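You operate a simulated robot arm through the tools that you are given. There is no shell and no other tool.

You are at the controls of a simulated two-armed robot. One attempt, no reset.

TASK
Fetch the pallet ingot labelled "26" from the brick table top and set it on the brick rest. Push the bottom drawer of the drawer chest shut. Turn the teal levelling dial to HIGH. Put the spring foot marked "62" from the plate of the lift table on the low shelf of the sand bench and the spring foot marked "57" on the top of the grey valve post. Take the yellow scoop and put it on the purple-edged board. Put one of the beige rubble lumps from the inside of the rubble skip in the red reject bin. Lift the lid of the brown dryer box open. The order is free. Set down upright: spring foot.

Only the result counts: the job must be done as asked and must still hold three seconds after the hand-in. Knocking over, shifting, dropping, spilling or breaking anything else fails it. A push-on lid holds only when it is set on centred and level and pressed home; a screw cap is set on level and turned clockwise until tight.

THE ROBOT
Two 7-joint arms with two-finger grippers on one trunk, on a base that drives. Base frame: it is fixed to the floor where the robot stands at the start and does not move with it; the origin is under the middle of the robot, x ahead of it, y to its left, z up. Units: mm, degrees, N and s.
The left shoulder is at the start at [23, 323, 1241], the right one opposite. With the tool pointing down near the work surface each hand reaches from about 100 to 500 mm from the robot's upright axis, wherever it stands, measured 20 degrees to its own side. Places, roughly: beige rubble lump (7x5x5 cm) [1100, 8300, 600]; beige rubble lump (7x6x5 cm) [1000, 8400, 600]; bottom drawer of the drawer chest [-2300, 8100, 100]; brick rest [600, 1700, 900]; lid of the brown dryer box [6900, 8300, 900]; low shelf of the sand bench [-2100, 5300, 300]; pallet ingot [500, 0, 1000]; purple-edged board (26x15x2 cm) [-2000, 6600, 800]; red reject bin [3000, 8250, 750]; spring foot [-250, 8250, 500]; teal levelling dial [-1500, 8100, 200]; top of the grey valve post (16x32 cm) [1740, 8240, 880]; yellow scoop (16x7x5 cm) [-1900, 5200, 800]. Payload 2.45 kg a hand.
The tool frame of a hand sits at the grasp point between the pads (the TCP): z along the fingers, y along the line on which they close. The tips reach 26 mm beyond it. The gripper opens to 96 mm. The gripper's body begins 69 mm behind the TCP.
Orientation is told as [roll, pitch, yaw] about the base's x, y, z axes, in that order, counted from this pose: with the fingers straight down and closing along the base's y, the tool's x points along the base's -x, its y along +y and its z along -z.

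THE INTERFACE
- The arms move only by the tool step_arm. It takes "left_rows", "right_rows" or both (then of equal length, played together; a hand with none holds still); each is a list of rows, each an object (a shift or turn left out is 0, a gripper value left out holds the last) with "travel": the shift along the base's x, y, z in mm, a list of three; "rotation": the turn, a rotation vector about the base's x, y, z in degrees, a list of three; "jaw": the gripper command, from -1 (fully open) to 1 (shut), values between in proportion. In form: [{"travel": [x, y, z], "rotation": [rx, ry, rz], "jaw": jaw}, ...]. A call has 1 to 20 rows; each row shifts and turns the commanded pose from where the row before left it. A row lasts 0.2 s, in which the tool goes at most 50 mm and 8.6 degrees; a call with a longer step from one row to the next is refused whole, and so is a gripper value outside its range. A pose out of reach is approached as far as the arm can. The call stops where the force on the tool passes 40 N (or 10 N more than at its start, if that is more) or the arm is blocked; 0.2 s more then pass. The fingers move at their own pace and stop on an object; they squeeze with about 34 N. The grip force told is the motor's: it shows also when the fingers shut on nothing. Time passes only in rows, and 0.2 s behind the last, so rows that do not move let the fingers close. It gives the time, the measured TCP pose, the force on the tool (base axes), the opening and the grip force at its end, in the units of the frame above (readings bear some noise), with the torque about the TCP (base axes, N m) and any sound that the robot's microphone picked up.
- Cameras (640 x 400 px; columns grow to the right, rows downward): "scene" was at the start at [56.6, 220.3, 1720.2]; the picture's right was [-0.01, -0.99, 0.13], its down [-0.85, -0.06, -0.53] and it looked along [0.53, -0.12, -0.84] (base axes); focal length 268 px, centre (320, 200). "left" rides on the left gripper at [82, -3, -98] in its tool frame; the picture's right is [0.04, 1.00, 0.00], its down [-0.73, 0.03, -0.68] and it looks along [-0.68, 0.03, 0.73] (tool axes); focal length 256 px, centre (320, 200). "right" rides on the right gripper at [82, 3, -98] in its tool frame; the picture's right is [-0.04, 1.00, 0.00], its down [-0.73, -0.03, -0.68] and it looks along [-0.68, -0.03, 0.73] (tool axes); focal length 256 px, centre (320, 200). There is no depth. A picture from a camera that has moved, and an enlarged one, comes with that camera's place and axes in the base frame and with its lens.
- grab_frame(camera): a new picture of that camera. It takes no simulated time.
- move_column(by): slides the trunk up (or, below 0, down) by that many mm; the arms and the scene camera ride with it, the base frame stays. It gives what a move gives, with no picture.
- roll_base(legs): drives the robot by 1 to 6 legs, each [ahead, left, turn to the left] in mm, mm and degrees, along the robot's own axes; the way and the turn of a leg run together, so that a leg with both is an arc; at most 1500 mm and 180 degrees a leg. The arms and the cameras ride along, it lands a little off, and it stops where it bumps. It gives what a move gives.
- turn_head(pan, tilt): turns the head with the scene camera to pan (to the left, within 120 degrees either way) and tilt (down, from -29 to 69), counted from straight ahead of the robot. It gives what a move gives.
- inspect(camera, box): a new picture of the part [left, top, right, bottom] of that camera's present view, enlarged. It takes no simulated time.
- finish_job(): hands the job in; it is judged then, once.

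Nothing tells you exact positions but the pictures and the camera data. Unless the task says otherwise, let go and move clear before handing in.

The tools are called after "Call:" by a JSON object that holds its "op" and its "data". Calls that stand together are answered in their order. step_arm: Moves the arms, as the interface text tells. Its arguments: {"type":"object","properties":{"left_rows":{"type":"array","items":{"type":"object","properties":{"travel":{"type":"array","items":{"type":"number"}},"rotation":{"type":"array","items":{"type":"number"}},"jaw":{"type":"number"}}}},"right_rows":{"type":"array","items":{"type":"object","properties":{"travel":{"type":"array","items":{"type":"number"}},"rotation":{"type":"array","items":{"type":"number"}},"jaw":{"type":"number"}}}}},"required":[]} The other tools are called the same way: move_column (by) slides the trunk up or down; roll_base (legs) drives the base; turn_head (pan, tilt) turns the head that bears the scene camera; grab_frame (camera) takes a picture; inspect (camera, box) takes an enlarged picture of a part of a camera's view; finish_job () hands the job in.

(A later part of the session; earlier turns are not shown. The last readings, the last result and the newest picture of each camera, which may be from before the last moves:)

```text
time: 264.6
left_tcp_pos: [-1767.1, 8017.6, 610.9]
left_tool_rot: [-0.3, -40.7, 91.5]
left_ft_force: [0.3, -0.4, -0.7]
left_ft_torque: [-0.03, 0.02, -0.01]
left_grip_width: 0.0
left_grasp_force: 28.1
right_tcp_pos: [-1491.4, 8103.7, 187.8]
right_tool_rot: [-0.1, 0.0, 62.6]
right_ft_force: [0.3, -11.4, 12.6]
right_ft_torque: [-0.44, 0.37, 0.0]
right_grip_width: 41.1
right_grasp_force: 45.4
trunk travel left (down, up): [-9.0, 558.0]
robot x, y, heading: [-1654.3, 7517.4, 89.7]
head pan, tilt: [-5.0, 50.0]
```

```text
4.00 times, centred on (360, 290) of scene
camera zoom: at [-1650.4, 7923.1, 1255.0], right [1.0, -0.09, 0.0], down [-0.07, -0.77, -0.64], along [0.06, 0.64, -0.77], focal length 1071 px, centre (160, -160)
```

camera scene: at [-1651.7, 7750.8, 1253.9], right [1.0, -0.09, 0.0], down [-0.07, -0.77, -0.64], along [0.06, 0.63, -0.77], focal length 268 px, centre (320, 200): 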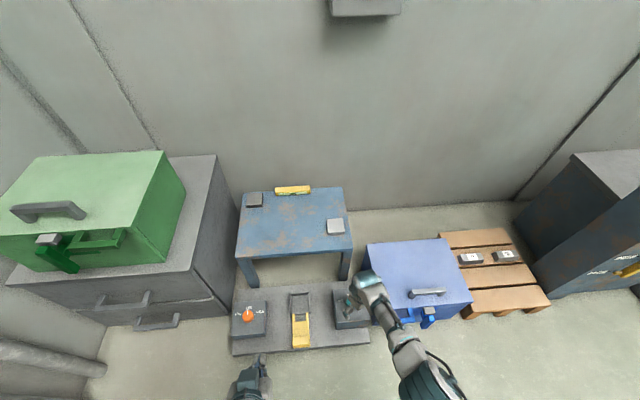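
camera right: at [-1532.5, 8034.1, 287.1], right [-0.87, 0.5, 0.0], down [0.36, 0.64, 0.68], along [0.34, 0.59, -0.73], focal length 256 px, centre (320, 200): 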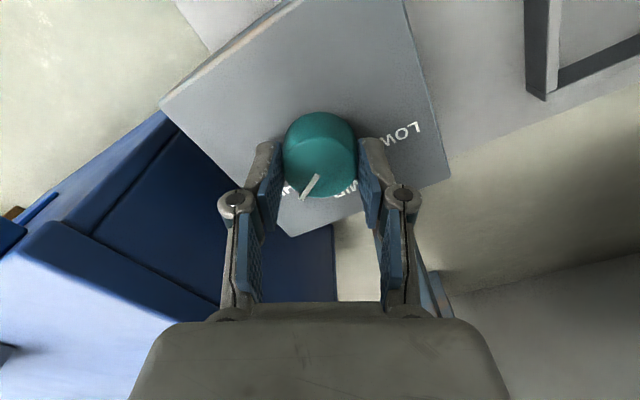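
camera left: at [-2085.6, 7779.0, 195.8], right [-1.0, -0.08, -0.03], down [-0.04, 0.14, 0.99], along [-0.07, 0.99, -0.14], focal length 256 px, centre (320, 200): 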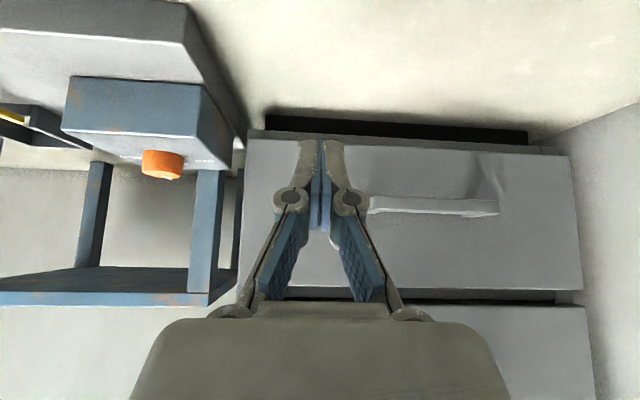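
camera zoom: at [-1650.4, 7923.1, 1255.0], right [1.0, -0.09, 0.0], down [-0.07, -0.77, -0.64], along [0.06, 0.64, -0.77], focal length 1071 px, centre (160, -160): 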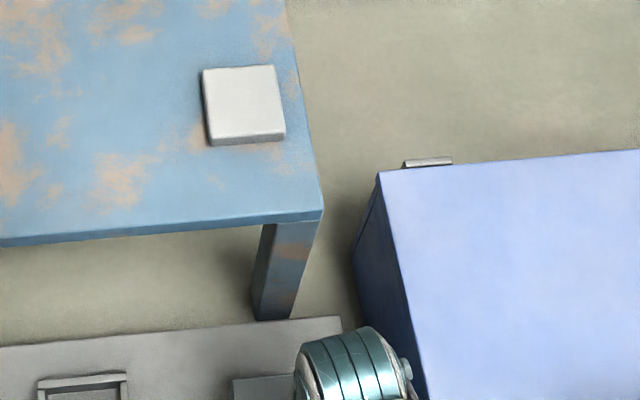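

Call:
{"op": "inspect", "data": {"camera": "right", "box": [250, 100, 430, 220]}}

```text
3.33 times, centred on (340, 160) of right
camera zoom: at [-1532.5, 8034.1, 287.1], right [-0.87, 0.5, 0.0], down [0.36, 0.64, 0.68], along [0.34, 0.59, -0.73], focal length 853 px, centre (253, 333)
```

zoom: 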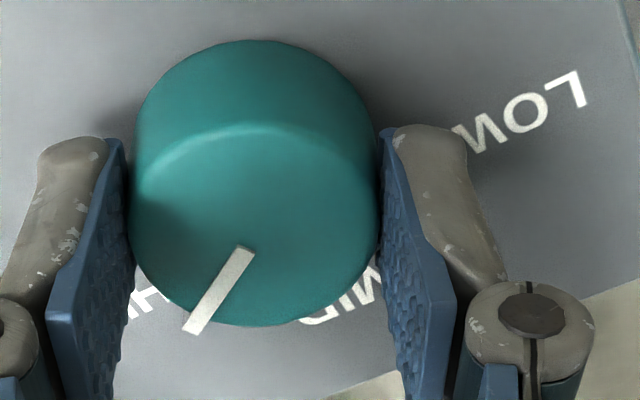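

Pointer is essentially at HIGH (59° turned; HIGH tick computed at ~60°). I'll add one more degree, then release and verify.

Call:
{"op": "step_arm", "data": {"right_rows": [{"rotation": [0, 0, -1.2], "jaw": 1}, {"jaw": 1}, {"jaw": 0.1}, {"jaw": -0.2}, {"jaw": -0.6}, {"jaw": -1}, {"travel": [0, 0, 10], "jaw": -1}, {"travel": [0, 0, 20]}, {"travel": [0, 0, 25]}, {"travel": [0, -10, 30]}, {"travel": [0, -20, 30]}]}}

Call:
{"op": "inspect", "data": {"camera": "right", "box": [220, 40, 460, 220]}}

```text
time: 267.0
left_tcp_pos: [-1766.1, 8017.1, 611.5]
left_tool_rot: [-0.2, -40.7, 91.6]
left_ft_force: [0.2, 0.5, -0.8]
left_ft_torque: [-0.01, 0.0, -0.04]
left_grip_width: 0.0
left_grasp_force: 28.8
right_tcp_pos: [-1492.8, 8074.7, 305.0]
right_tool_rot: [-0.2, 0.0, 61.5]
right_ft_force: [-0.1, 0.5, 0.2]
right_ft_torque: [0.02, -0.03, -0.02]
right_grip_width: 96.3
right_grasp_force: 0.0
trunk travel left (down, up): [-9.0, 558.0]
robot x, y, heading: [-1656.3, 7515.5, 90.0]
head pan, tilt: [-5.0, 50.0]
```

```text
2.22 times, centred on (340, 130) of right
camera zoom: at [-1534.3, 8004.8, 402.7], right [-0.86, 0.51, 0.0], down [0.38, 0.63, 0.68], along [0.35, 0.58, -0.73], focal length 569 px, centre (276, 356)
```

zoom: 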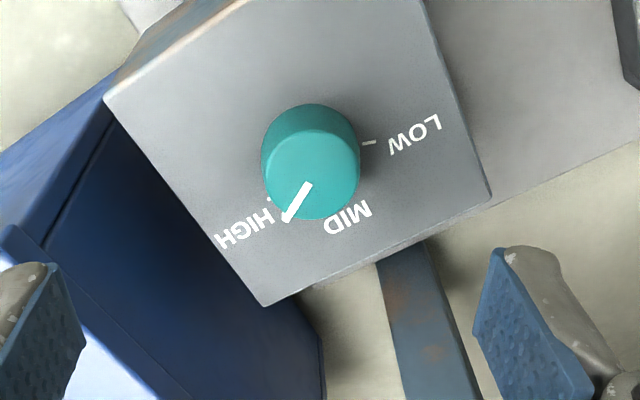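

The pointer reads about 58–60° while the HIGH tick is at ~66°. I'll regrip and turn about 6° more.

Call:
{"op": "step_arm", "data": {"right_rows": [{"travel": [0, 20, -30]}, {"travel": [1, 10, -30]}, {"travel": [0, -1, -25]}, {"travel": [0, 0, -20]}, {"travel": [0, 0, -10]}, {"jaw": -0.3}, {"jaw": -0.05}, {"jaw": 0.2}, {"jaw": 1}, {"jaw": 1}]}}

Call:
{"op": "step_arm", "data": {"right_rows": [{"rotation": [0, 0, -3], "jaw": 1}, {"rotation": [0, 0, -3.5], "jaw": 1}, {"jaw": 1}]}}

Call:
{"op": "step_arm", "data": {"right_rows": [{"jaw": 0.1}, {"jaw": -0.2}, {"jaw": -0.6}, {"jaw": -1}, {"travel": [0, 0, 10], "jaw": -1}, {"travel": [0, 0, 20]}, {"travel": [0, 0, 25]}, {"travel": [0, -10, 30]}, {"travel": [0, -20, 30]}]}}

Call:
{"op": "inspect", "data": {"camera": "right", "box": [220, 40, 460, 220]}}

```text
time: 269.2
left_tcp_pos: [-1766.0, 8018.0, 612.1]
left_tool_rot: [-0.3, -40.4, 91.5]
left_ft_force: [-0.1, -0.2, -0.6]
left_ft_torque: [0.0, 0.01, -0.01]
left_grip_width: 0.0
left_grasp_force: 29.1
right_tcp_pos: [-1491.3, 8103.7, 187.4]
right_tool_rot: [0.0, 0.0, 61.5]
right_ft_force: [-2.4, 2.5, -1.8]
right_ft_torque: [0.18, 0.08, 0.02]
right_grip_width: 41.1
right_grasp_force: 44.8
trunk travel left (down, up): [-9.0, 558.0]
robot x, y, heading: [-1654.7, 7518.3, 90.2]
head pan, tilt: [-5.0, 50.0]
```

```text
time: 270.0
left_tcp_pos: [-1766.9, 8018.5, 612.0]
left_tool_rot: [-0.2, -40.6, 91.5]
left_ft_force: [0.5, 0.0, 1.1]
left_ft_torque: [0.01, 0.01, 0.02]
left_grip_width: 0.0
left_grasp_force: 28.2
right_tcp_pos: [-1491.4, 8104.5, 189.8]
right_tool_rot: [0.1, 0.0, 54.9]
right_ft_force: [-3.9, 10.2, -6.2]
right_ft_torque: [-0.39, 0.47, -0.02]
right_grip_width: 40.9
right_grasp_force: 45.0
trunk travel left (down, up): [-9.0, 558.0]
robot x, y, heading: [-1655.8, 7515.0, 90.0]
head pan, tilt: [-5.0, 50.0]
```

```text
time: 272.0
left_tcp_pos: [-1765.9, 8018.4, 611.3]
left_tool_rot: [-0.3, -40.7, 91.5]
left_ft_force: [-0.6, 0.1, 0.1]
left_ft_torque: [0.01, 0.03, 0.03]
left_grip_width: 0.0
left_grasp_force: 28.4
right_tcp_pos: [-1493.9, 8073.3, 305.8]
right_tool_rot: [0.1, 0.0, 55.0]
right_ft_force: [1.0, 0.7, -0.4]
right_ft_torque: [-0.01, 0.05, -0.02]
right_grip_width: 96.2
right_grasp_force: 0.1
trunk travel left (down, up): [-9.0, 558.0]
robot x, y, heading: [-1654.5, 7514.7, 89.9]
head pan, tilt: [-5.0, 50.0]
```

```text
2.22 times, centred on (340, 130) of right
camera zoom: at [-1544.2, 8009.5, 405.2], right [-0.8, 0.61, 0.0], down [0.44, 0.58, 0.68], along [0.41, 0.54, -0.73], focal length 569 px, centre (276, 356)
```

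zoom: 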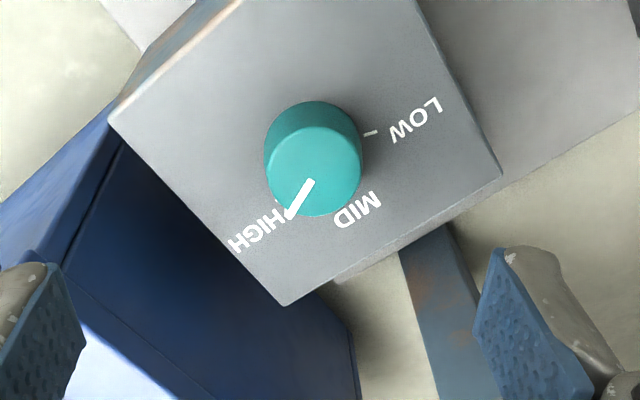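

Total turn is now ~67°, pointer on HIGH. Dial done. Raising the hand, backing off, and heading for the lift table with the spring feet.

Call:
{"op": "step_arm", "data": {"right_rows": [{"travel": [0, -15, 35]}, {"travel": [0, -15, 40]}, {"travel": [0, -15, 40]}, {"travel": [0, -15, 40]}, {"travel": [0, -15, 40]}, {"travel": [0, -15, 40]}, {"travel": [0, -15, 40]}, {"travel": [0, -10, 35]}]}}

Call:
{"op": "roll_base", "data": {"legs": [[-450, 0, 0], [0, -1100, 0]]}}

Call:
{"op": "move_column", "data": {"by": 150}}

Call:
{"op": "turn_head", "data": {"pan": -10, "tilt": 35}}

Call:
{"op": "grab_frame", "data": {"camera": "scene"}}

```text
time: 273.8
left_tcp_pos: [-1766.8, 8018.7, 610.7]
left_tool_rot: [-0.2, -40.8, 91.5]
left_ft_force: [0.1, 0.8, -0.3]
left_ft_torque: [0.03, 0.0, -0.01]
left_grip_width: 0.0
left_grasp_force: 28.2
right_tcp_pos: [-1493.2, 8025.1, 428.5]
right_tool_rot: [0.0, -0.1, 55.0]
right_ft_force: [-1.4, -0.2, -0.3]
right_ft_torque: [-0.01, 0.02, 0.02]
right_grip_width: 96.3
right_grasp_force: 0.1
right hand out of reach, approached as far as the arm can: row 4, 5, 6, 7, 8
trunk travel left (down, up): [-9.0, 558.0]
robot x, y, heading: [-1656.6, 7512.9, 90.1]
head pan, tilt: [-5.0, 50.0]
```

```text
time: 281.8
left_tcp_pos: [-675.7, 7570.6, 610.4]
left_tool_rot: [-0.2, -40.7, 92.5]
left_ft_force: [-0.3, -0.3, -0.9]
left_ft_torque: [0.01, 0.01, -0.01]
left_grip_width: 0.2
left_grasp_force: 28.5
right_tcp_pos: [-400.8, 7580.8, 428.9]
right_tool_rot: [-0.1, -0.2, 55.9]
right_ft_force: [-0.4, -0.1, 0.8]
right_ft_torque: [-0.02, -0.06, 0.01]
right_grip_width: 95.9
right_grasp_force: 0.0
trunk travel left (down, up): [-9.0, 558.0]
robot x, y, heading: [-558.6, 7068.4, 90.8]
head pan, tilt: [-5.0, 50.0]
```

```text
time: 283.5
left_tcp_pos: [-673.0, 7567.9, 764.3]
left_tool_rot: [-0.1, -40.9, 92.3]
left_ft_force: [-0.4, 0.6, -0.1]
left_ft_torque: [-0.02, 0.0, -0.02]
left_grip_width: 0.0
left_grasp_force: 28.9
right_tcp_pos: [-397.9, 7581.4, 583.2]
right_tool_rot: [0.0, -0.8, 55.7]
right_ft_force: [0.5, 0.4, -0.7]
right_ft_torque: [0.0, 0.01, -0.02]
right_grip_width: 96.3
right_grasp_force: 0.1
trunk travel left (down, up): [-159.0, 408.0]
robot x, y, heading: [-557.1, 7068.7, 90.7]
head pan, tilt: [-5.0, 50.0]
```

```text
time: 284.3
left_tcp_pos: [-674.5, 7565.8, 764.4]
left_tool_rot: [-0.2, -41.0, 92.4]
left_ft_force: [-0.9, -0.6, 0.2]
left_ft_torque: [-0.01, -0.02, -0.02]
left_grip_width: 0.0
left_grasp_force: 28.3
right_tcp_pos: [-397.5, 7580.2, 583.9]
right_tool_rot: [0.0, -0.9, 55.7]
right_ft_force: [0.1, 0.4, -0.4]
right_ft_torque: [-0.01, 0.0, 0.02]
right_grip_width: 95.8
right_grasp_force: 0.1
trunk travel left (down, up): [-159.0, 408.0]
robot x, y, heading: [-556.8, 7067.9, 90.7]
head pan, tilt: [-10.0, 35.0]
```

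```text
taken
camera scene: at [-546.2, 7303.7, 1474.9], right [0.99, -0.16, 0.0], down [-0.09, -0.57, -0.82], along [0.13, 0.81, -0.58], focal length 268 px, centre (320, 200)
```

scene: 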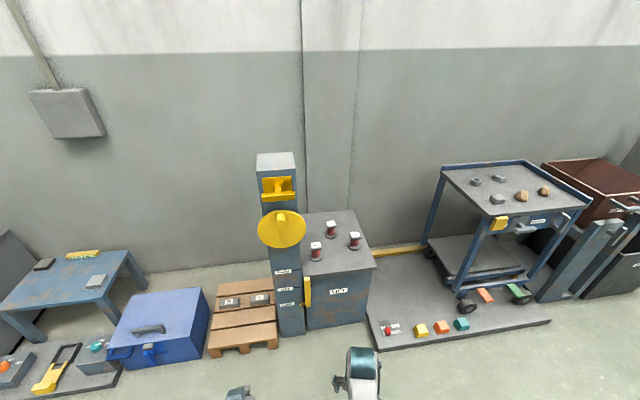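

The lift table (grey box beside the blue column) carries three spring feet. Zooming in for their marks.

Call:
{"op": "inspect", "data": {"camera": "scene", "box": [290, 205, 386, 265]}}

Call:
{"op": "inspect", "data": {"camera": "scene", "box": [240, 140, 400, 340]}}

Call:
{"op": "inspect", "data": {"camera": "scene", "box": [360, 140, 640, 350]}}

```text
6.67 times, centred on (338, 235) of scene
camera zoom: at [-546.2, 7303.7, 1474.9], right [0.99, -0.16, 0.0], down [-0.09, -0.57, -0.82], along [0.13, 0.81, -0.58], focal length 1784 px, centre (200, -33)
```

zoom: 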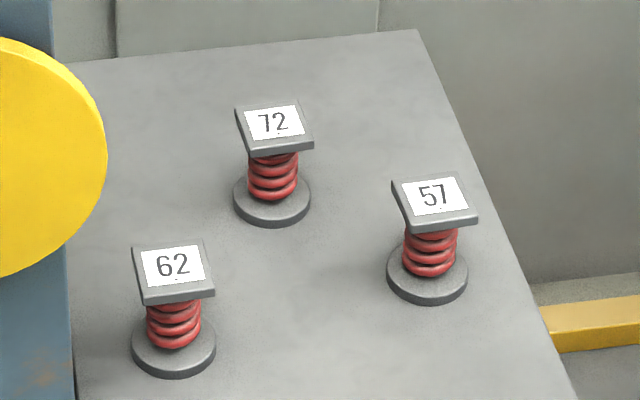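

```text
2.00 times, centred on (320, 240) of scene
camera zoom: at [-546.2, 7303.7, 1474.9], right [0.99, -0.16, 0.0], down [-0.09, -0.57, -0.82], along [0.13, 0.81, -0.58], focal length 535 px, centre (320, 120)
```

zoom: 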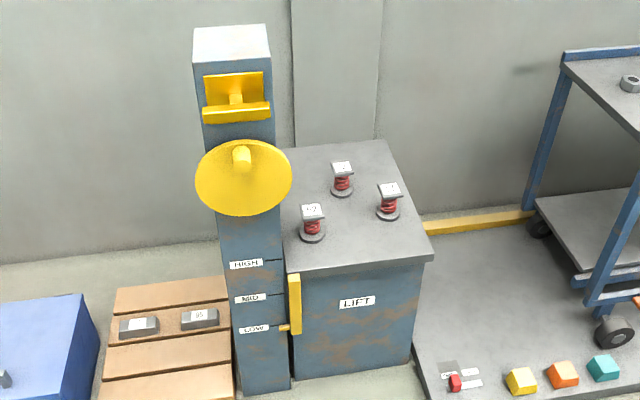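

```text
1.90 times, centred on (500, 245) of scene
camera zoom: at [-546.2, 7303.7, 1474.9], right [0.99, -0.16, 0.0], down [-0.09, -0.57, -0.82], along [0.13, 0.81, -0.58], focal length 510 px, centre (-23, 114)
```

zoom: 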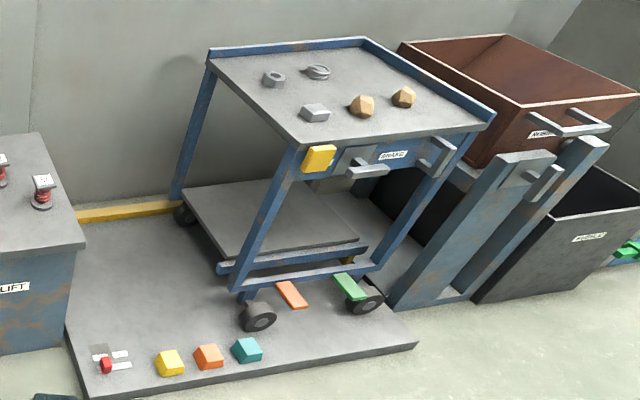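

Feet identified: "62" front-left (~[-413, 8258]), "57" right (~[-201, 8295]), standing on a ~z 424 top. For the low bench shelf I'll need a side-on grip, so I'll approach 62 with the right hand tilted forward. Moving closer first.

Call:
{"op": "roll_base", "data": {"legs": [[330, 0, -0.7]]}}

Call:
{"op": "step_arm", "data": {"right_rows": [{"travel": [0, 0, 15], "rotation": [0, 0, 7]}, {"travel": [0, 0, 20], "rotation": [0, 0, 7]}, {"travel": [0, 0, 20], "rotation": [0, 0, 7]}, {"travel": [0, 0, 20], "rotation": [0, 0, 7]}, {"travel": [0, 0, 20], "rotation": [0, 0, 6]}]}}

Call:
{"op": "turn_head", "data": {"pan": -10, "tilt": 45}}

Call:
{"op": "grab_frame", "data": {"camera": "right"}}

Call:
{"op": "grab_frame", "data": {"camera": "scene"}}

```text
time: 286.5
left_tcp_pos: [-674.2, 7899.8, 763.6]
left_tool_rot: [-0.2, -40.9, 92.0]
left_ft_force: [-1.1, -0.7, 0.1]
left_ft_torque: [-0.03, 0.02, -0.01]
left_grip_width: 0.0
left_grasp_force: 27.9
right_tcp_pos: [-396.3, 7911.1, 581.4]
right_tool_rot: [-0.2, -0.7, 55.5]
right_ft_force: [1.0, 0.1, 0.2]
right_ft_torque: [0.04, 0.01, 0.01]
right_grip_width: 96.2
right_grasp_force: 0.0
trunk travel left (down, up): [-159.0, 408.0]
robot x, y, heading: [-562.8, 7398.5, 90.2]
head pan, tilt: [-10.0, 35.0]
```

```text
time: 287.7
left_tcp_pos: [-674.1, 7895.6, 765.9]
left_tool_rot: [-0.2, -41.1, 92.1]
left_ft_force: [0.2, 0.0, -0.5]
left_ft_torque: [0.01, 0.02, -0.04]
left_grip_width: 0.0
left_grasp_force: 28.8
right_tcp_pos: [-391.4, 7938.6, 626.6]
right_tool_rot: [-0.1, -1.2, 89.6]
right_ft_force: [-0.4, 0.8, 0.1]
right_ft_torque: [0.01, 0.03, -0.02]
right_grip_width: 95.9
right_grasp_force: 0.1
right hand out of reach, approached as far as the arm can: row 2, 3, 4, 5
trunk travel left (down, up): [-159.0, 408.0]
robot x, y, heading: [-560.7, 7403.1, 90.5]
head pan, tilt: [-10.0, 35.0]
```

```text
time: 288.4
left_tcp_pos: [-675.4, 7895.7, 766.8]
left_tool_rot: [-0.2, -41.3, 92.3]
left_ft_force: [-0.1, -0.1, -0.2]
left_ft_torque: [-0.02, 0.05, 0.01]
left_grip_width: 0.2
left_grasp_force: 28.8
right_tcp_pos: [-392.2, 7937.3, 626.1]
right_tool_rot: [-0.1, -1.1, 89.6]
right_ft_force: [-0.3, -0.6, -0.1]
right_ft_torque: [-0.03, -0.01, -0.02]
right_grip_width: 96.0
right_grasp_force: 0.1
trunk travel left (down, up): [-159.0, 408.0]
robot x, y, heading: [-557.4, 7400.8, 90.6]
head pan, tilt: [-10.0, 45.0]
```

```text
taken
camera right: at [-396.0, 7855.7, 723.4], right [-1.0, 0.05, 0.0], down [0.04, 0.72, 0.69], along [0.03, 0.69, -0.72], focal length 256 px, centre (320, 200)
```

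right: 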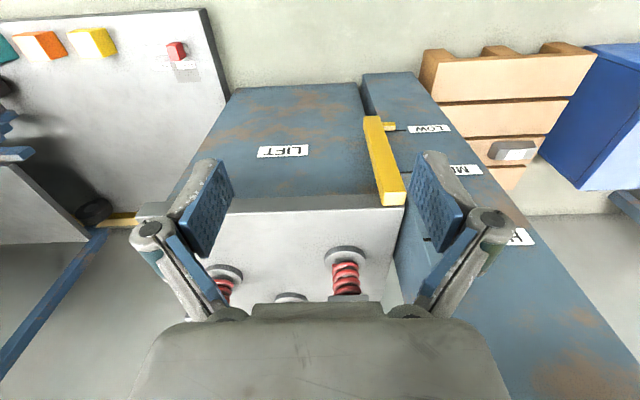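

```text
taken
camera scene: at [-549.3, 7629.0, 1460.2], right [0.99, -0.17, 0.0], down [-0.12, -0.7, -0.7], along [0.12, 0.69, -0.71], focal length 268 px, centre (320, 200)
```

scene: 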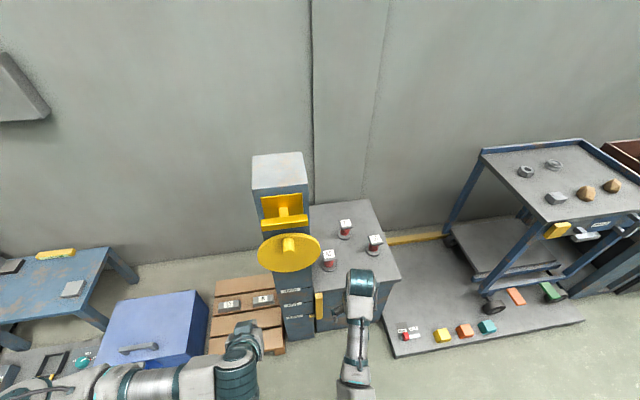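

Triangulating with both cameras puts the lift top at z≈512 and foot 62 at about [-421, 8168]. I'll tilt the right hand forward ~60° in front of the table.

Call:
{"op": "step_arm", "data": {"right_rows": [{"travel": [-3, 8, -2], "rotation": [6, 0, 0]}, {"travel": [-4, 8, -3], "rotation": [7.5, 0, 0]}, {"travel": [-4, 8, -4], "rotation": [7.5, 0, 0]}, {"travel": [-4, 8, -4], "rotation": [7.5, 0, 0]}, {"travel": [-4, 8, -4], "rotation": [7.5, 0, 0]}, {"travel": [-4, 8, -4], "rotation": [7.5, 0, 0]}, {"travel": [-3, 8, -4], "rotation": [7.5, 0, 0]}, {"travel": [-3, 8, -4], "rotation": [7.5, 0, 0]}]}}

Call:
{"op": "grab_frame", "data": {"camera": "scene"}}

Call:
{"op": "grab_frame", "data": {"camera": "right"}}

```text
time: 290.2
left_tcp_pos: [-673.4, 7896.1, 767.3]
left_tool_rot: [-0.2, -41.2, 92.2]
left_ft_force: [0.5, 0.6, -0.1]
left_ft_torque: [0.0, -0.03, -0.05]
left_grip_width: 0.0
left_grasp_force: 28.5
right_tcp_pos: [-420.2, 8003.9, 595.9]
right_tool_rot: [1.0, -59.4, 88.9]
right_ft_force: [-0.2, 0.4, -0.5]
right_ft_torque: [0.01, -0.01, 0.0]
right_grip_width: 96.2
right_grasp_force: 0.1
trunk travel left (down, up): [-159.0, 408.0]
robot x, y, heading: [-560.2, 7401.9, 90.4]
head pan, tilt: [-10.0, 45.0]
```

```text
taken
camera scene: at [-549.3, 7628.2, 1460.3], right [0.99, -0.17, 0.0], down [-0.12, -0.7, -0.7], along [0.12, 0.69, -0.71], focal length 268 px, centre (320, 200)
```

scene: 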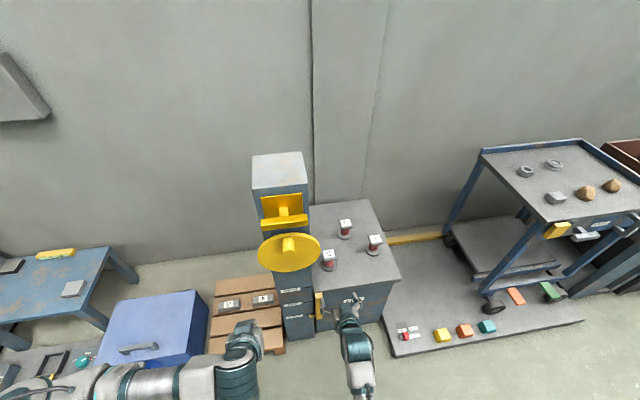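

```text
taken
camera right: at [-424.3, 7877.5, 575.9], right [-1.0, 0.02, 0.04], down [0.04, -0.21, 0.98], along [0.03, 0.98, 0.21], focal length 256 px, centre (320, 200)
```

right: 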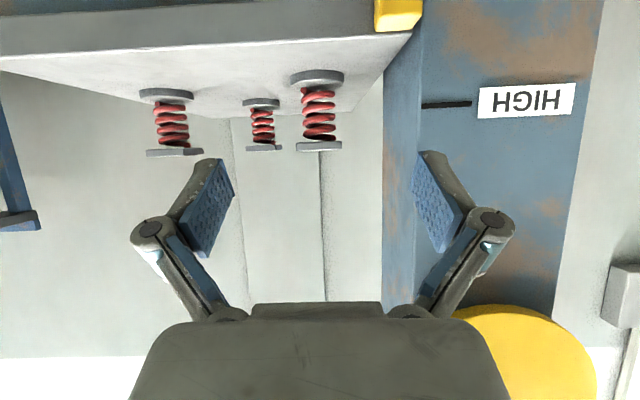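

The tilted right camera gives a great side view: foot 62 stands at [-418, 8164], base z≈502, top z≈582. I'll tilt to ~75° and go in level with the spring's middle (z≈543).

Call:
{"op": "step_arm", "data": {"right_rows": [{"travel": [1, 5, -10], "rotation": [7.8, 0, 0]}, {"travel": [1, 5, -15], "rotation": [7.8, 0, 0]}, {"travel": [0, 10, -15]}, {"travel": [0, 10, -10]}, {"travel": [0, 10, -3]}, {"travel": [0, 12, 0]}, {"travel": [0, 12, 0]}]}}

Call:
{"op": "grab_frame", "data": {"camera": "right"}}

Call:
{"op": "grab_frame", "data": {"camera": "scene"}}

```text
time: 291.8
left_tcp_pos: [-674.6, 7895.4, 766.1]
left_tool_rot: [-0.2, -41.2, 92.1]
left_ft_force: [-0.6, 0.4, 0.1]
left_ft_torque: [-0.01, 0.02, 0.0]
left_grip_width: 0.0
left_grasp_force: 28.9
right_tcp_pos: [-418.1, 8066.0, 543.0]
right_tool_rot: [1.7, -75.0, 88.3]
right_ft_force: [-0.4, 0.5, 0.1]
right_ft_torque: [0.0, 0.0, -0.01]
right_grip_width: 96.2
right_grasp_force: 0.0
trunk travel left (down, up): [-159.0, 408.0]
robot x, y, heading: [-560.7, 7404.4, 90.4]
head pan, tilt: [-10.0, 45.0]
```

```text
taken
camera right: at [-422.3, 7951.1, 490.2], right [-1.0, 0.01, 0.05], down [0.04, -0.47, 0.88], along [0.03, 0.88, 0.46], focal length 256 px, centre (320, 200)
```

right: 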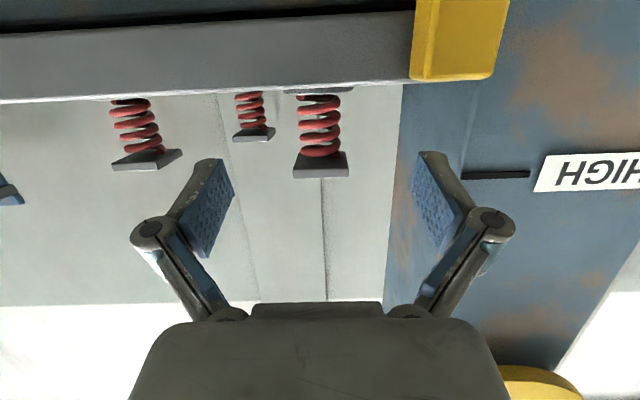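

```text
taken
camera scene: at [-549.2, 7628.8, 1460.1], right [0.99, -0.17, 0.0], down [-0.12, -0.7, -0.7], along [0.12, 0.69, -0.71], focal length 268 px, centre (320, 200)
```

scene: 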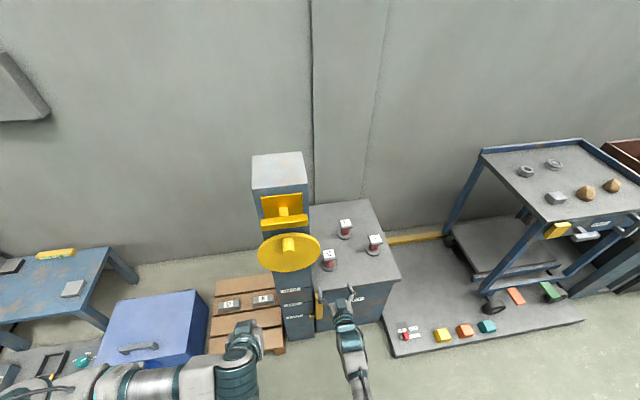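

Aligned. Lowering 6 mm and advancing around the spring.

Call:
{"op": "step_arm", "data": {"right_rows": [{"travel": [0, 10, -3]}, {"travel": [0, 14, -3]}, {"travel": [0, 14, 0]}, {"travel": [0, 14, 0]}, {"travel": [0, 14, 0]}, {"travel": [0, 12, 0]}]}}

Call:
{"op": "grab_frame", "data": {"camera": "right"}}

Call:
{"op": "inspect", "data": {"camera": "scene", "box": [290, 200, 410, 320]}}

```text
time: 293.2
left_tcp_pos: [-674.1, 7896.5, 766.6]
left_tool_rot: [-0.2, -41.2, 92.2]
left_ft_force: [0.0, -0.3, 0.1]
left_ft_torque: [0.01, -0.02, 0.0]
left_grip_width: 0.1
left_grasp_force: 28.9
right_tcp_pos: [-419.6, 8144.3, 537.3]
right_tool_rot: [1.7, -75.0, 88.3]
right_ft_force: [-0.7, 0.5, -0.5]
right_ft_torque: [-0.02, -0.02, -0.01]
right_grip_width: 96.0
right_grasp_force: 0.1
trunk travel left (down, up): [-159.0, 408.0]
robot x, y, heading: [-561.7, 7399.9, 90.3]
head pan, tilt: [-10.0, 45.0]
```

```text
taken
camera right: at [-423.8, 8029.8, 484.1], right [-1.0, 0.01, 0.05], down [0.04, -0.47, 0.88], along [0.03, 0.88, 0.47], focal length 256 px, centre (320, 200)
```

right: 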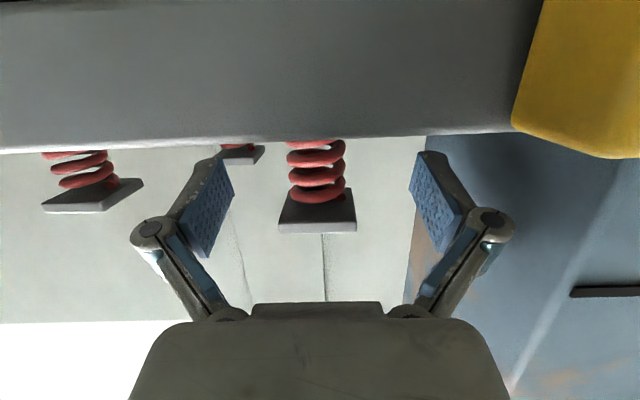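

```text
3.33 times, centred on (350, 260) of scene
camera zoom: at [-549.2, 7629.4, 1460.1], right [0.99, -0.17, 0.0], down [-0.12, -0.7, -0.7], along [0.12, 0.69, -0.71], focal length 892 px, centre (220, 0)
```

zoom: 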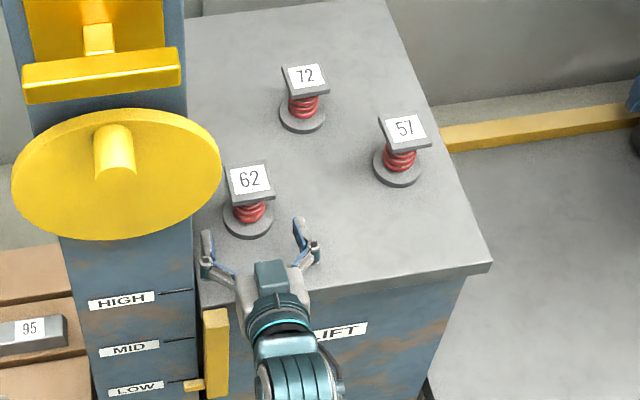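

Combining the zooms, foot 62 is at [-416, 8190], spring mid-height ~541. Advancing the remaining ~46 mm and closing.

Call:
{"op": "step_arm", "data": {"right_rows": [{"travel": [1, 12, 1]}, {"travel": [1, 12, 1]}, {"travel": [1, 12, 1]}, {"travel": [0, 9, 0]}]}}

Call:
{"op": "grab_frame", "data": {"camera": "right"}}

Call:
{"op": "inspect", "data": {"camera": "scene", "box": [290, 200, 410, 320]}}

```text
time: 294.2
left_tcp_pos: [-675.4, 7896.1, 765.7]
left_tool_rot: [-0.2, -41.2, 92.2]
left_ft_force: [-0.3, 0.3, 0.1]
left_ft_torque: [-0.04, -0.02, 0.0]
left_grip_width: 0.1
left_grasp_force: 28.7
right_tcp_pos: [-418.3, 8191.0, 538.9]
right_tool_rot: [1.7, -75.0, 88.1]
right_ft_force: [-1.3, 0.5, 0.5]
right_ft_torque: [0.02, 0.0, 0.02]
right_grip_width: 96.0
right_grasp_force: 0.0
trunk travel left (down, up): [-159.0, 408.0]
robot x, y, heading: [-559.2, 7398.6, 90.5]
head pan, tilt: [-10.0, 45.0]
```

```text
taken
camera right: at [-420.9, 8076.5, 486.1], right [-1.0, 0.01, 0.05], down [0.04, -0.47, 0.88], along [0.03, 0.88, 0.47], focal length 256 px, centre (320, 200)
```

right: 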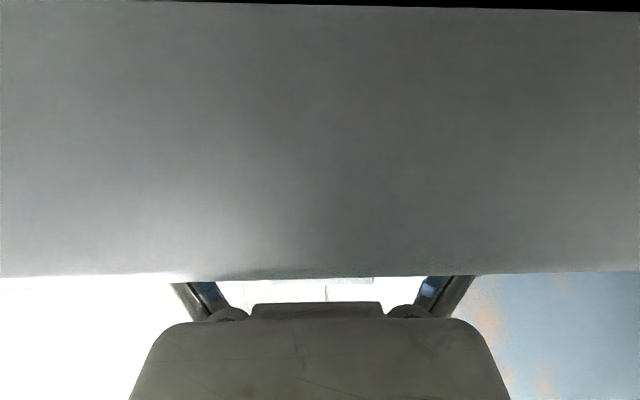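

```text
3.33 times, centred on (350, 260) of scene
camera zoom: at [-549.1, 7629.7, 1460.0], right [0.99, -0.17, 0.0], down [-0.12, -0.7, -0.7], along [0.12, 0.69, -0.71], focal length 892 px, centre (220, 0)
```

zoom: 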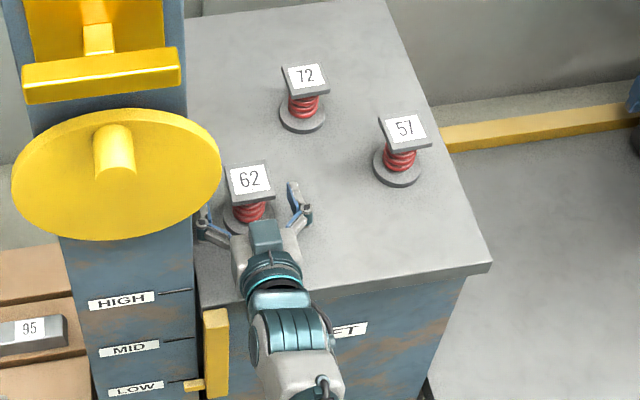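

Fingers straddle foot 62. Closing gently on the spring.

Call:
{"op": "step_arm", "data": {"right_rows": [{"jaw": -0.5}, {"jaw": -0.15}, {"jaw": 0.05}, {"jaw": 0.15}, {"jaw": 0.25}, {"jaw": 0.6}, {"jaw": 1}]}}

Call:
{"op": "inspect", "data": {"camera": "scene", "box": [290, 200, 410, 320]}}

```text
time: 295.8
left_tcp_pos: [-674.3, 7894.7, 766.0]
left_tool_rot: [-0.2, -41.2, 92.2]
left_ft_force: [0.4, -0.1, 0.3]
left_ft_torque: [0.0, 0.03, 0.0]
left_grip_width: 0.0
left_grasp_force: 28.5
right_tcp_pos: [-416.0, 8191.4, 538.0]
right_tool_rot: [1.9, -75.0, 88.3]
right_ft_force: [0.4, 0.1, 0.6]
right_ft_torque: [-0.02, -0.12, -0.01]
right_grip_width: 37.9
right_grasp_force: 34.1
trunk travel left (down, up): [-159.0, 408.0]
robot x, y, heading: [-557.8, 7406.3, 90.4]
head pan, tilt: [-10.0, 45.0]
```

```text
3.33 times, centred on (350, 260) of scene
camera zoom: at [-549.1, 7629.6, 1460.1], right [0.99, -0.17, 0.0], down [-0.12, -0.7, -0.7], along [0.12, 0.69, -0.71], focal length 892 px, centre (220, 0)
```

zoom: 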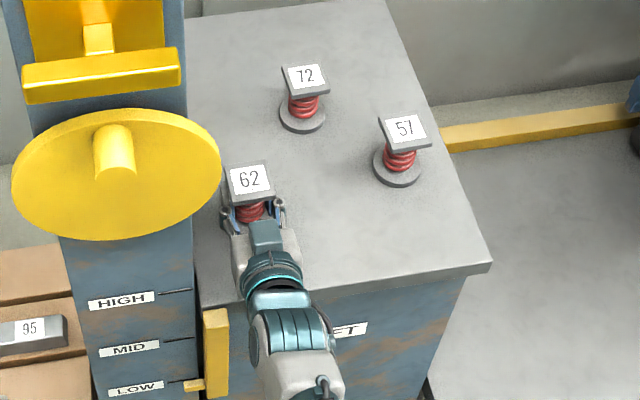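

Gripped at 38 mm on the spring. Lifting slowly.

Call:
{"op": "step_arm", "data": {"right_rows": [{"travel": [0, 0, 2], "jaw": 1}, {"travel": [0, 0, 4], "jaw": 1}, {"travel": [0, 0, 6], "jaw": 1}, {"travel": [0, 0, 8], "jaw": 1}, {"travel": [0, 0, 8], "jaw": 1}, {"travel": [0, 0, 8], "jaw": 1}, {"travel": [0, 0, 8], "jaw": 1}, {"travel": [0, 0, 6], "jaw": 1}, {"travel": [0, 0, 4], "jaw": 1}]}}

Call:
{"op": "inspect", "data": {"camera": "scene", "box": [290, 200, 410, 320]}}

Call:
{"op": "grab_frame", "data": {"camera": "right"}}

```text
time: 297.8
left_tcp_pos: [-672.5, 7896.3, 766.3]
left_tool_rot: [-0.2, -41.1, 92.1]
left_ft_force: [-0.8, -0.2, 0.2]
left_ft_torque: [0.03, 0.02, -0.03]
left_grip_width: 0.0
left_grasp_force: 28.4
right_tcp_pos: [-417.9, 8190.2, 594.4]
right_tool_rot: [1.8, -74.9, 88.3]
right_ft_force: [0.3, -0.6, -3.7]
right_ft_torque: [-0.01, 0.0, -0.01]
right_grip_width: 37.5
right_grasp_force: 34.0
trunk travel left (down, up): [-159.0, 408.0]
robot x, y, heading: [-558.7, 7398.0, 90.2]
head pan, tilt: [-10.0, 45.0]
```

```text
3.33 times, centred on (350, 260) of scene
camera zoom: at [-549.0, 7630.3, 1459.9], right [0.99, -0.17, 0.0], down [-0.12, -0.7, -0.7], along [0.12, 0.69, -0.71], focal length 892 px, centre (220, 0)
```

zoom: 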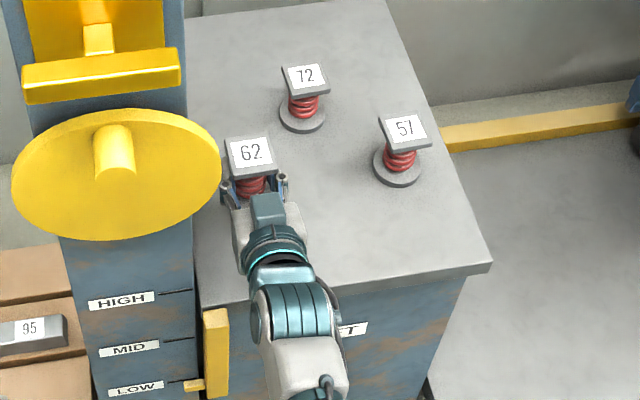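

```text
taken
camera right: at [-420.8, 8074.9, 541.2], right [-1.0, 0.01, 0.05], down [0.04, -0.47, 0.88], along [0.03, 0.89, 0.46], focal length 256 px, centre (320, 200)
```

right: 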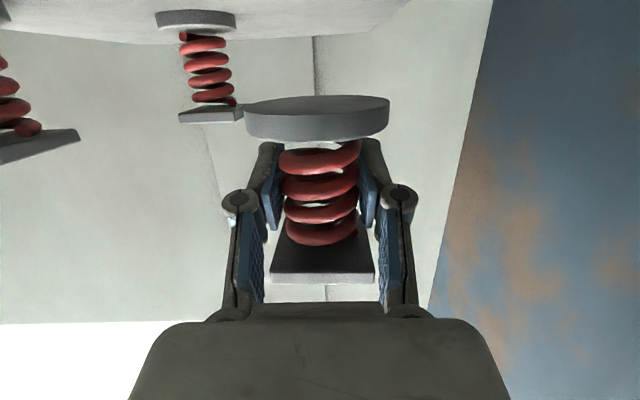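

Foot 62 is lifted and upright. Retracting it carefully past the handwheel, then driving to the sand bench.

Call:
{"op": "step_arm", "data": {"right_rows": [{"travel": [0, -3, 0], "jaw": 1}, {"travel": [0, -7, 0], "jaw": 1}, {"travel": [0, -11, 0], "jaw": 1}, {"travel": [0, -14, 0], "jaw": 1}, {"travel": [0, -14, 2], "jaw": 1}, {"travel": [0, -14, 2], "jaw": 1}, {"travel": [0, -14, 4], "jaw": 1}, {"travel": [0, -14, 4], "jaw": 1}, {"travel": [0, -14, 4], "jaw": 1}, {"travel": [0, -11, 4], "jaw": 1}, {"travel": [0, -7, 2], "jaw": 1}, {"travel": [0, -3, 0], "jaw": 1}]}}

Call:
{"op": "roll_base", "data": {"legs": [[-350, 0, 0]]}}

Call:
{"op": "grab_frame", "data": {"camera": "right"}}

Call:
{"op": "grab_frame", "data": {"camera": "scene"}}

```text
time: 300.4
left_tcp_pos: [-674.2, 7896.4, 767.7]
left_tool_rot: [-0.3, -41.2, 92.2]
left_ft_force: [0.4, 0.4, -1.1]
left_ft_torque: [0.01, -0.01, 0.01]
left_grip_width: 0.0
left_grasp_force: 28.3
right_tcp_pos: [-416.4, 8061.7, 615.9]
right_tool_rot: [1.7, -75.0, 88.2]
right_ft_force: [0.4, -0.5, -3.3]
right_ft_torque: [0.0, -0.03, 0.0]
right_grip_width: 37.9
right_grasp_force: 34.2
trunk travel left (down, up): [-159.0, 408.0]
robot x, y, heading: [-557.4, 7400.0, 90.4]
head pan, tilt: [-10.0, 45.0]
```

```text
time: 302.6
left_tcp_pos: [-672.2, 7548.3, 766.8]
left_tool_rot: [-0.2, -41.2, 92.1]
left_ft_force: [0.7, -0.8, -0.5]
left_ft_torque: [-0.01, 0.01, -0.03]
left_grip_width: 0.0
left_grasp_force: 28.0
right_tcp_pos: [-412.6, 7713.6, 616.8]
right_tool_rot: [1.7, -75.1, 88.2]
right_ft_force: [0.2, 1.3, -2.8]
right_ft_torque: [0.02, 0.0, 0.0]
right_grip_width: 38.0
right_grasp_force: 34.0
trunk travel left (down, up): [-159.0, 408.0]
robot x, y, heading: [-557.7, 7053.5, 90.4]
head pan, tilt: [-10.0, 45.0]
```

```text
taken
camera right: at [-416.9, 7598.9, 564.3], right [-1.0, 0.01, 0.05], down [0.04, -0.47, 0.88], along [0.03, 0.88, 0.47], focal length 256 px, centre (320, 200)
```

right: 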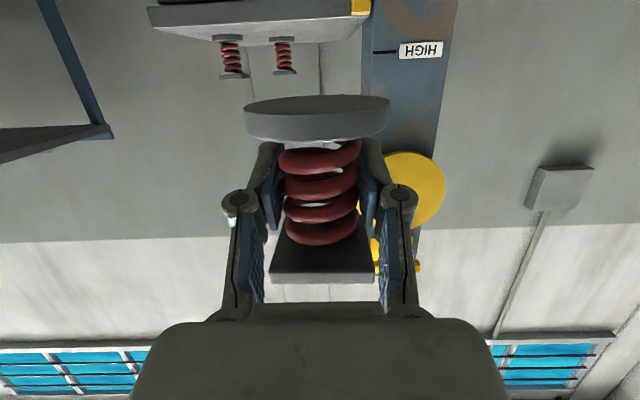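

```text
taken
camera scene: at [-546.6, 7280.0, 1460.2], right [0.99, -0.17, 0.0], down [-0.12, -0.7, -0.7], along [0.12, 0.69, -0.71], focal length 268 px, centre (320, 200)
```

scene: 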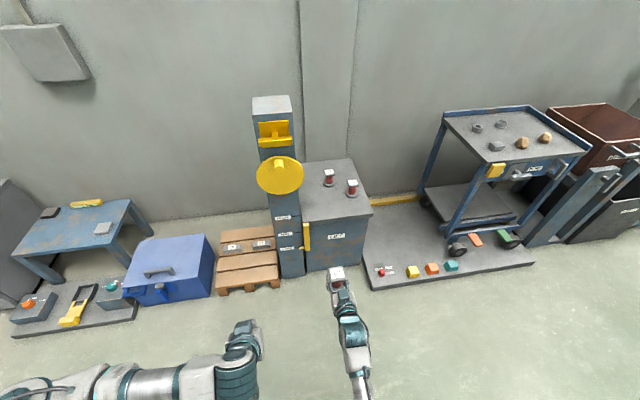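

Grip is stable. Turning toward the benches and driving to the sand bench's low shelf.

Call:
{"op": "roll_base", "data": {"legs": [[0, 0, 89.6], [220, 950, 0], [220, 950, 0]]}}

Call:
{"op": "turn_head", "data": {"pan": -10, "tilt": 45}}

Call:
{"op": "grab_frame", "data": {"camera": "scene"}}

Call:
{"op": "grab_frame", "data": {"camera": "right"}}

```text
time: 316.2
left_tcp_pos: [-1537.2, 5050.2, 769.8]
left_tool_rot: [0.1, -41.4, 180.0]
left_ft_force: [0.2, 1.1, 0.2]
left_ft_torque: [0.02, 0.05, -0.01]
left_grip_width: 0.1
left_grasp_force: 28.1
right_tcp_pos: [-1695.2, 5315.5, 619.1]
right_tool_rot: [2.7, -75.2, 175.2]
right_ft_force: [0.1, 0.9, -2.4]
right_ft_torque: [0.0, 0.03, -0.02]
right_grip_width: 38.0
right_grasp_force: 34.0
trunk travel left (down, up): [-159.0, 408.0]
robot x, y, heading: [-1041.5, 5145.1, 178.6]
head pan, tilt: [-10.0, 45.0]
```

```text
time: 316.9
left_tcp_pos: [-1535.4, 5050.0, 770.7]
left_tool_rot: [-0.2, -41.7, -179.9]
left_ft_force: [0.5, -0.1, 0.3]
left_ft_torque: [0.0, 0.01, 0.01]
left_grip_width: 0.0
left_grasp_force: 28.4
right_tcp_pos: [-1694.2, 5313.9, 623.4]
right_tool_rot: [2.0, -75.4, 176.0]
right_ft_force: [-0.6, -0.1, -2.4]
right_ft_torque: [0.02, 0.0, 0.02]
right_grip_width: 38.3
right_grasp_force: 34.0
trunk travel left (down, up): [-159.0, 408.0]
robot x, y, heading: [-1039.6, 5143.1, 178.2]
head pan, tilt: [-10.0, 45.0]
```

```text
taken
camera scene: at [-1270.9, 5165.4, 1460.1], right [0.2, 0.98, 0.0], down [0.7, -0.14, -0.7], along [-0.69, 0.14, -0.71], focal length 268 px, centre (320, 200)
```

scene: 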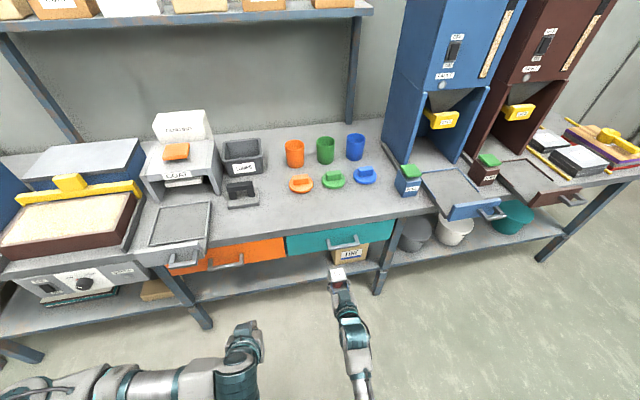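

```text
taken
camera right: at [-1577.9, 5306.6, 568.1], right [-0.05, -1.0, 0.05], down [0.47, 0.02, 0.88], along [-0.88, 0.06, 0.47], focal length 256 px, centre (320, 200)
```

right: 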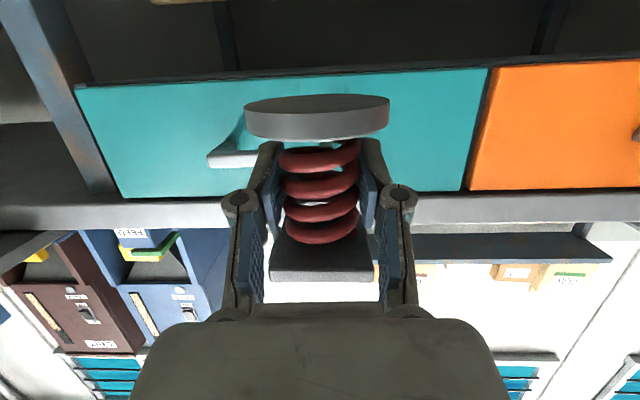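

Call:
{"op": "inspect", "data": {"camera": "scene", "box": [130, 210, 420, 340]}}

Call:
{"op": "inspect", "data": {"camera": "right", "box": [0, 0, 640, 230]}}

```text
2.21 times, centred on (275, 275) of scene
camera zoom: at [-1270.9, 5165.4, 1460.1], right [0.2, 0.98, 0.0], down [0.7, -0.14, -0.7], along [-0.69, 0.14, -0.71], focal length 591 px, centre (419, 34)
```

zoom: 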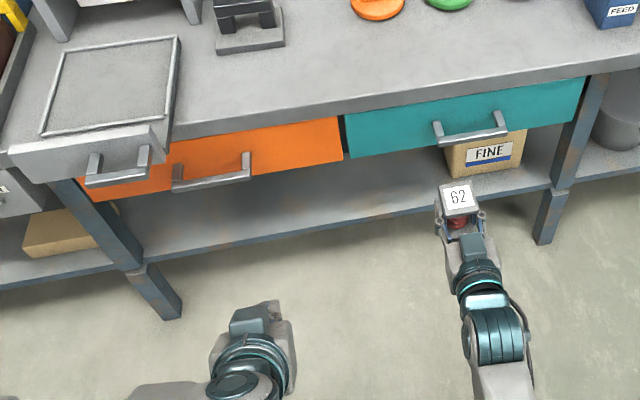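

```text
1.00 times, centred on (320, 115) of right (not enlarged: the box is as wide or as high as the picture)
camera zoom: at [-1577.9, 5306.6, 568.1], right [-0.05, -1.0, 0.05], down [0.47, 0.02, 0.88], along [-0.88, 0.06, 0.47], focal length 256 px, centre (320, 285)
```

zoom: 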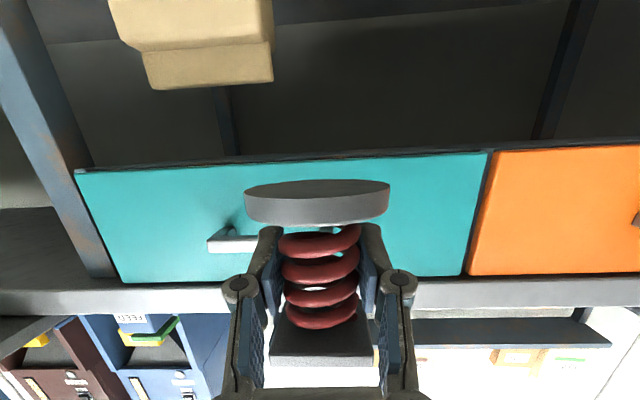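

The low shelf under the orange/teal drawers is free between the legs (left of the FINE box). I'll aim for about [-1965, 5200], lowering the trunk and hand first so it slides in beneath the drawers.

Call:
{"op": "move_column", "data": {"by": -110}}

Call:
{"op": "step_arm", "data": {"right_rows": [{"travel": [0, 0, -4], "jaw": 1}, {"travel": [0, 0, -8], "jaw": 1}, {"travel": [0, 0, -12], "jaw": 1}, {"travel": [0, 0, -14], "jaw": 1}, {"travel": [0, 0, -14], "jaw": 1}, {"travel": [0, 0, -14], "jaw": 1}, {"travel": [0, 0, -14], "jaw": 1}, {"travel": [0, 0, -12], "jaw": 1}, {"travel": [0, 0, -8], "jaw": 1}, {"travel": [0, 0, -4], "jaw": 1}]}}

Call:
{"op": "grab_frame", "data": {"camera": "scene"}}

Call:
{"op": "grab_frame", "data": {"camera": "right"}}

```text
time: 318.3
left_tcp_pos: [-1533.8, 5047.9, 662.0]
left_tool_rot: [-0.3, -41.8, -179.8]
left_ft_force: [0.1, 0.7, 0.5]
left_ft_torque: [0.01, -0.01, 0.01]
left_grip_width: 0.0
left_grasp_force: 28.6
right_tcp_pos: [-1692.7, 5312.9, 515.2]
right_tool_rot: [1.9, -75.5, 176.2]
right_ft_force: [-0.1, -0.4, -2.1]
right_ft_torque: [0.01, -0.06, 0.04]
right_grip_width: 38.2
right_grasp_force: 33.3
trunk travel left (down, up): [-49.0, 518.0]
robot x, y, heading: [-1040.2, 5143.7, 178.9]
head pan, tilt: [-10.0, 45.0]
```

```text
time: 320.5
left_tcp_pos: [-1533.8, 5047.7, 661.9]
left_tool_rot: [-0.4, -41.7, -179.7]
left_ft_force: [-0.1, -0.2, 0.0]
left_ft_torque: [-0.02, -0.04, 0.02]
left_grip_width: 0.1
left_grasp_force: 28.2
right_tcp_pos: [-1693.3, 5312.1, 408.6]
right_tool_rot: [1.7, -75.3, 176.3]
right_ft_force: [-0.6, -0.8, -2.6]
right_ft_torque: [0.03, 0.02, -0.02]
right_grip_width: 38.2
right_grasp_force: 34.4
trunk travel left (down, up): [-49.0, 518.0]
robot x, y, heading: [-1039.8, 5148.2, 178.4]
head pan, tilt: [-10.0, 45.0]
```

```text
taken
camera scene: at [-1403.0, 5168.5, 1319.6], right [0.2, 0.98, 0.0], down [0.7, -0.14, -0.7], along [-0.69, 0.14, -0.71], focal length 268 px, centre (320, 200)
```

scene: 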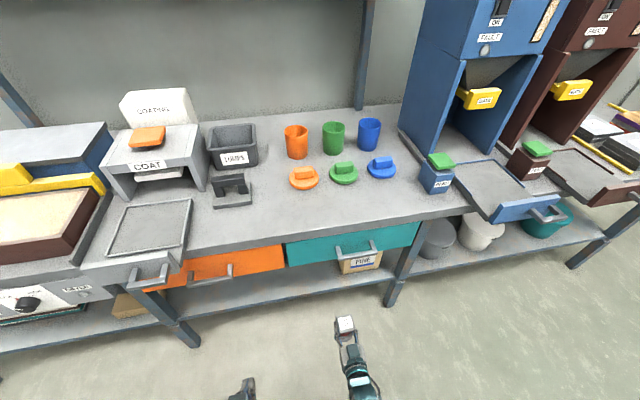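

```text
taken
camera right: at [-1577.6, 5305.5, 353.9], right [-0.05, -1.0, 0.05], down [0.47, 0.02, 0.88], along [-0.88, 0.06, 0.47], focal length 256 px, centre (320, 200)
```

right: 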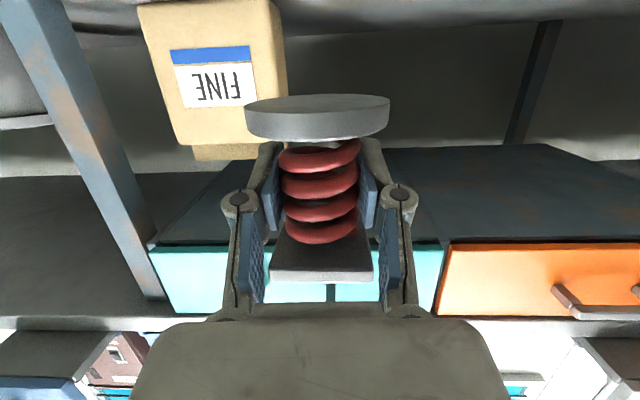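

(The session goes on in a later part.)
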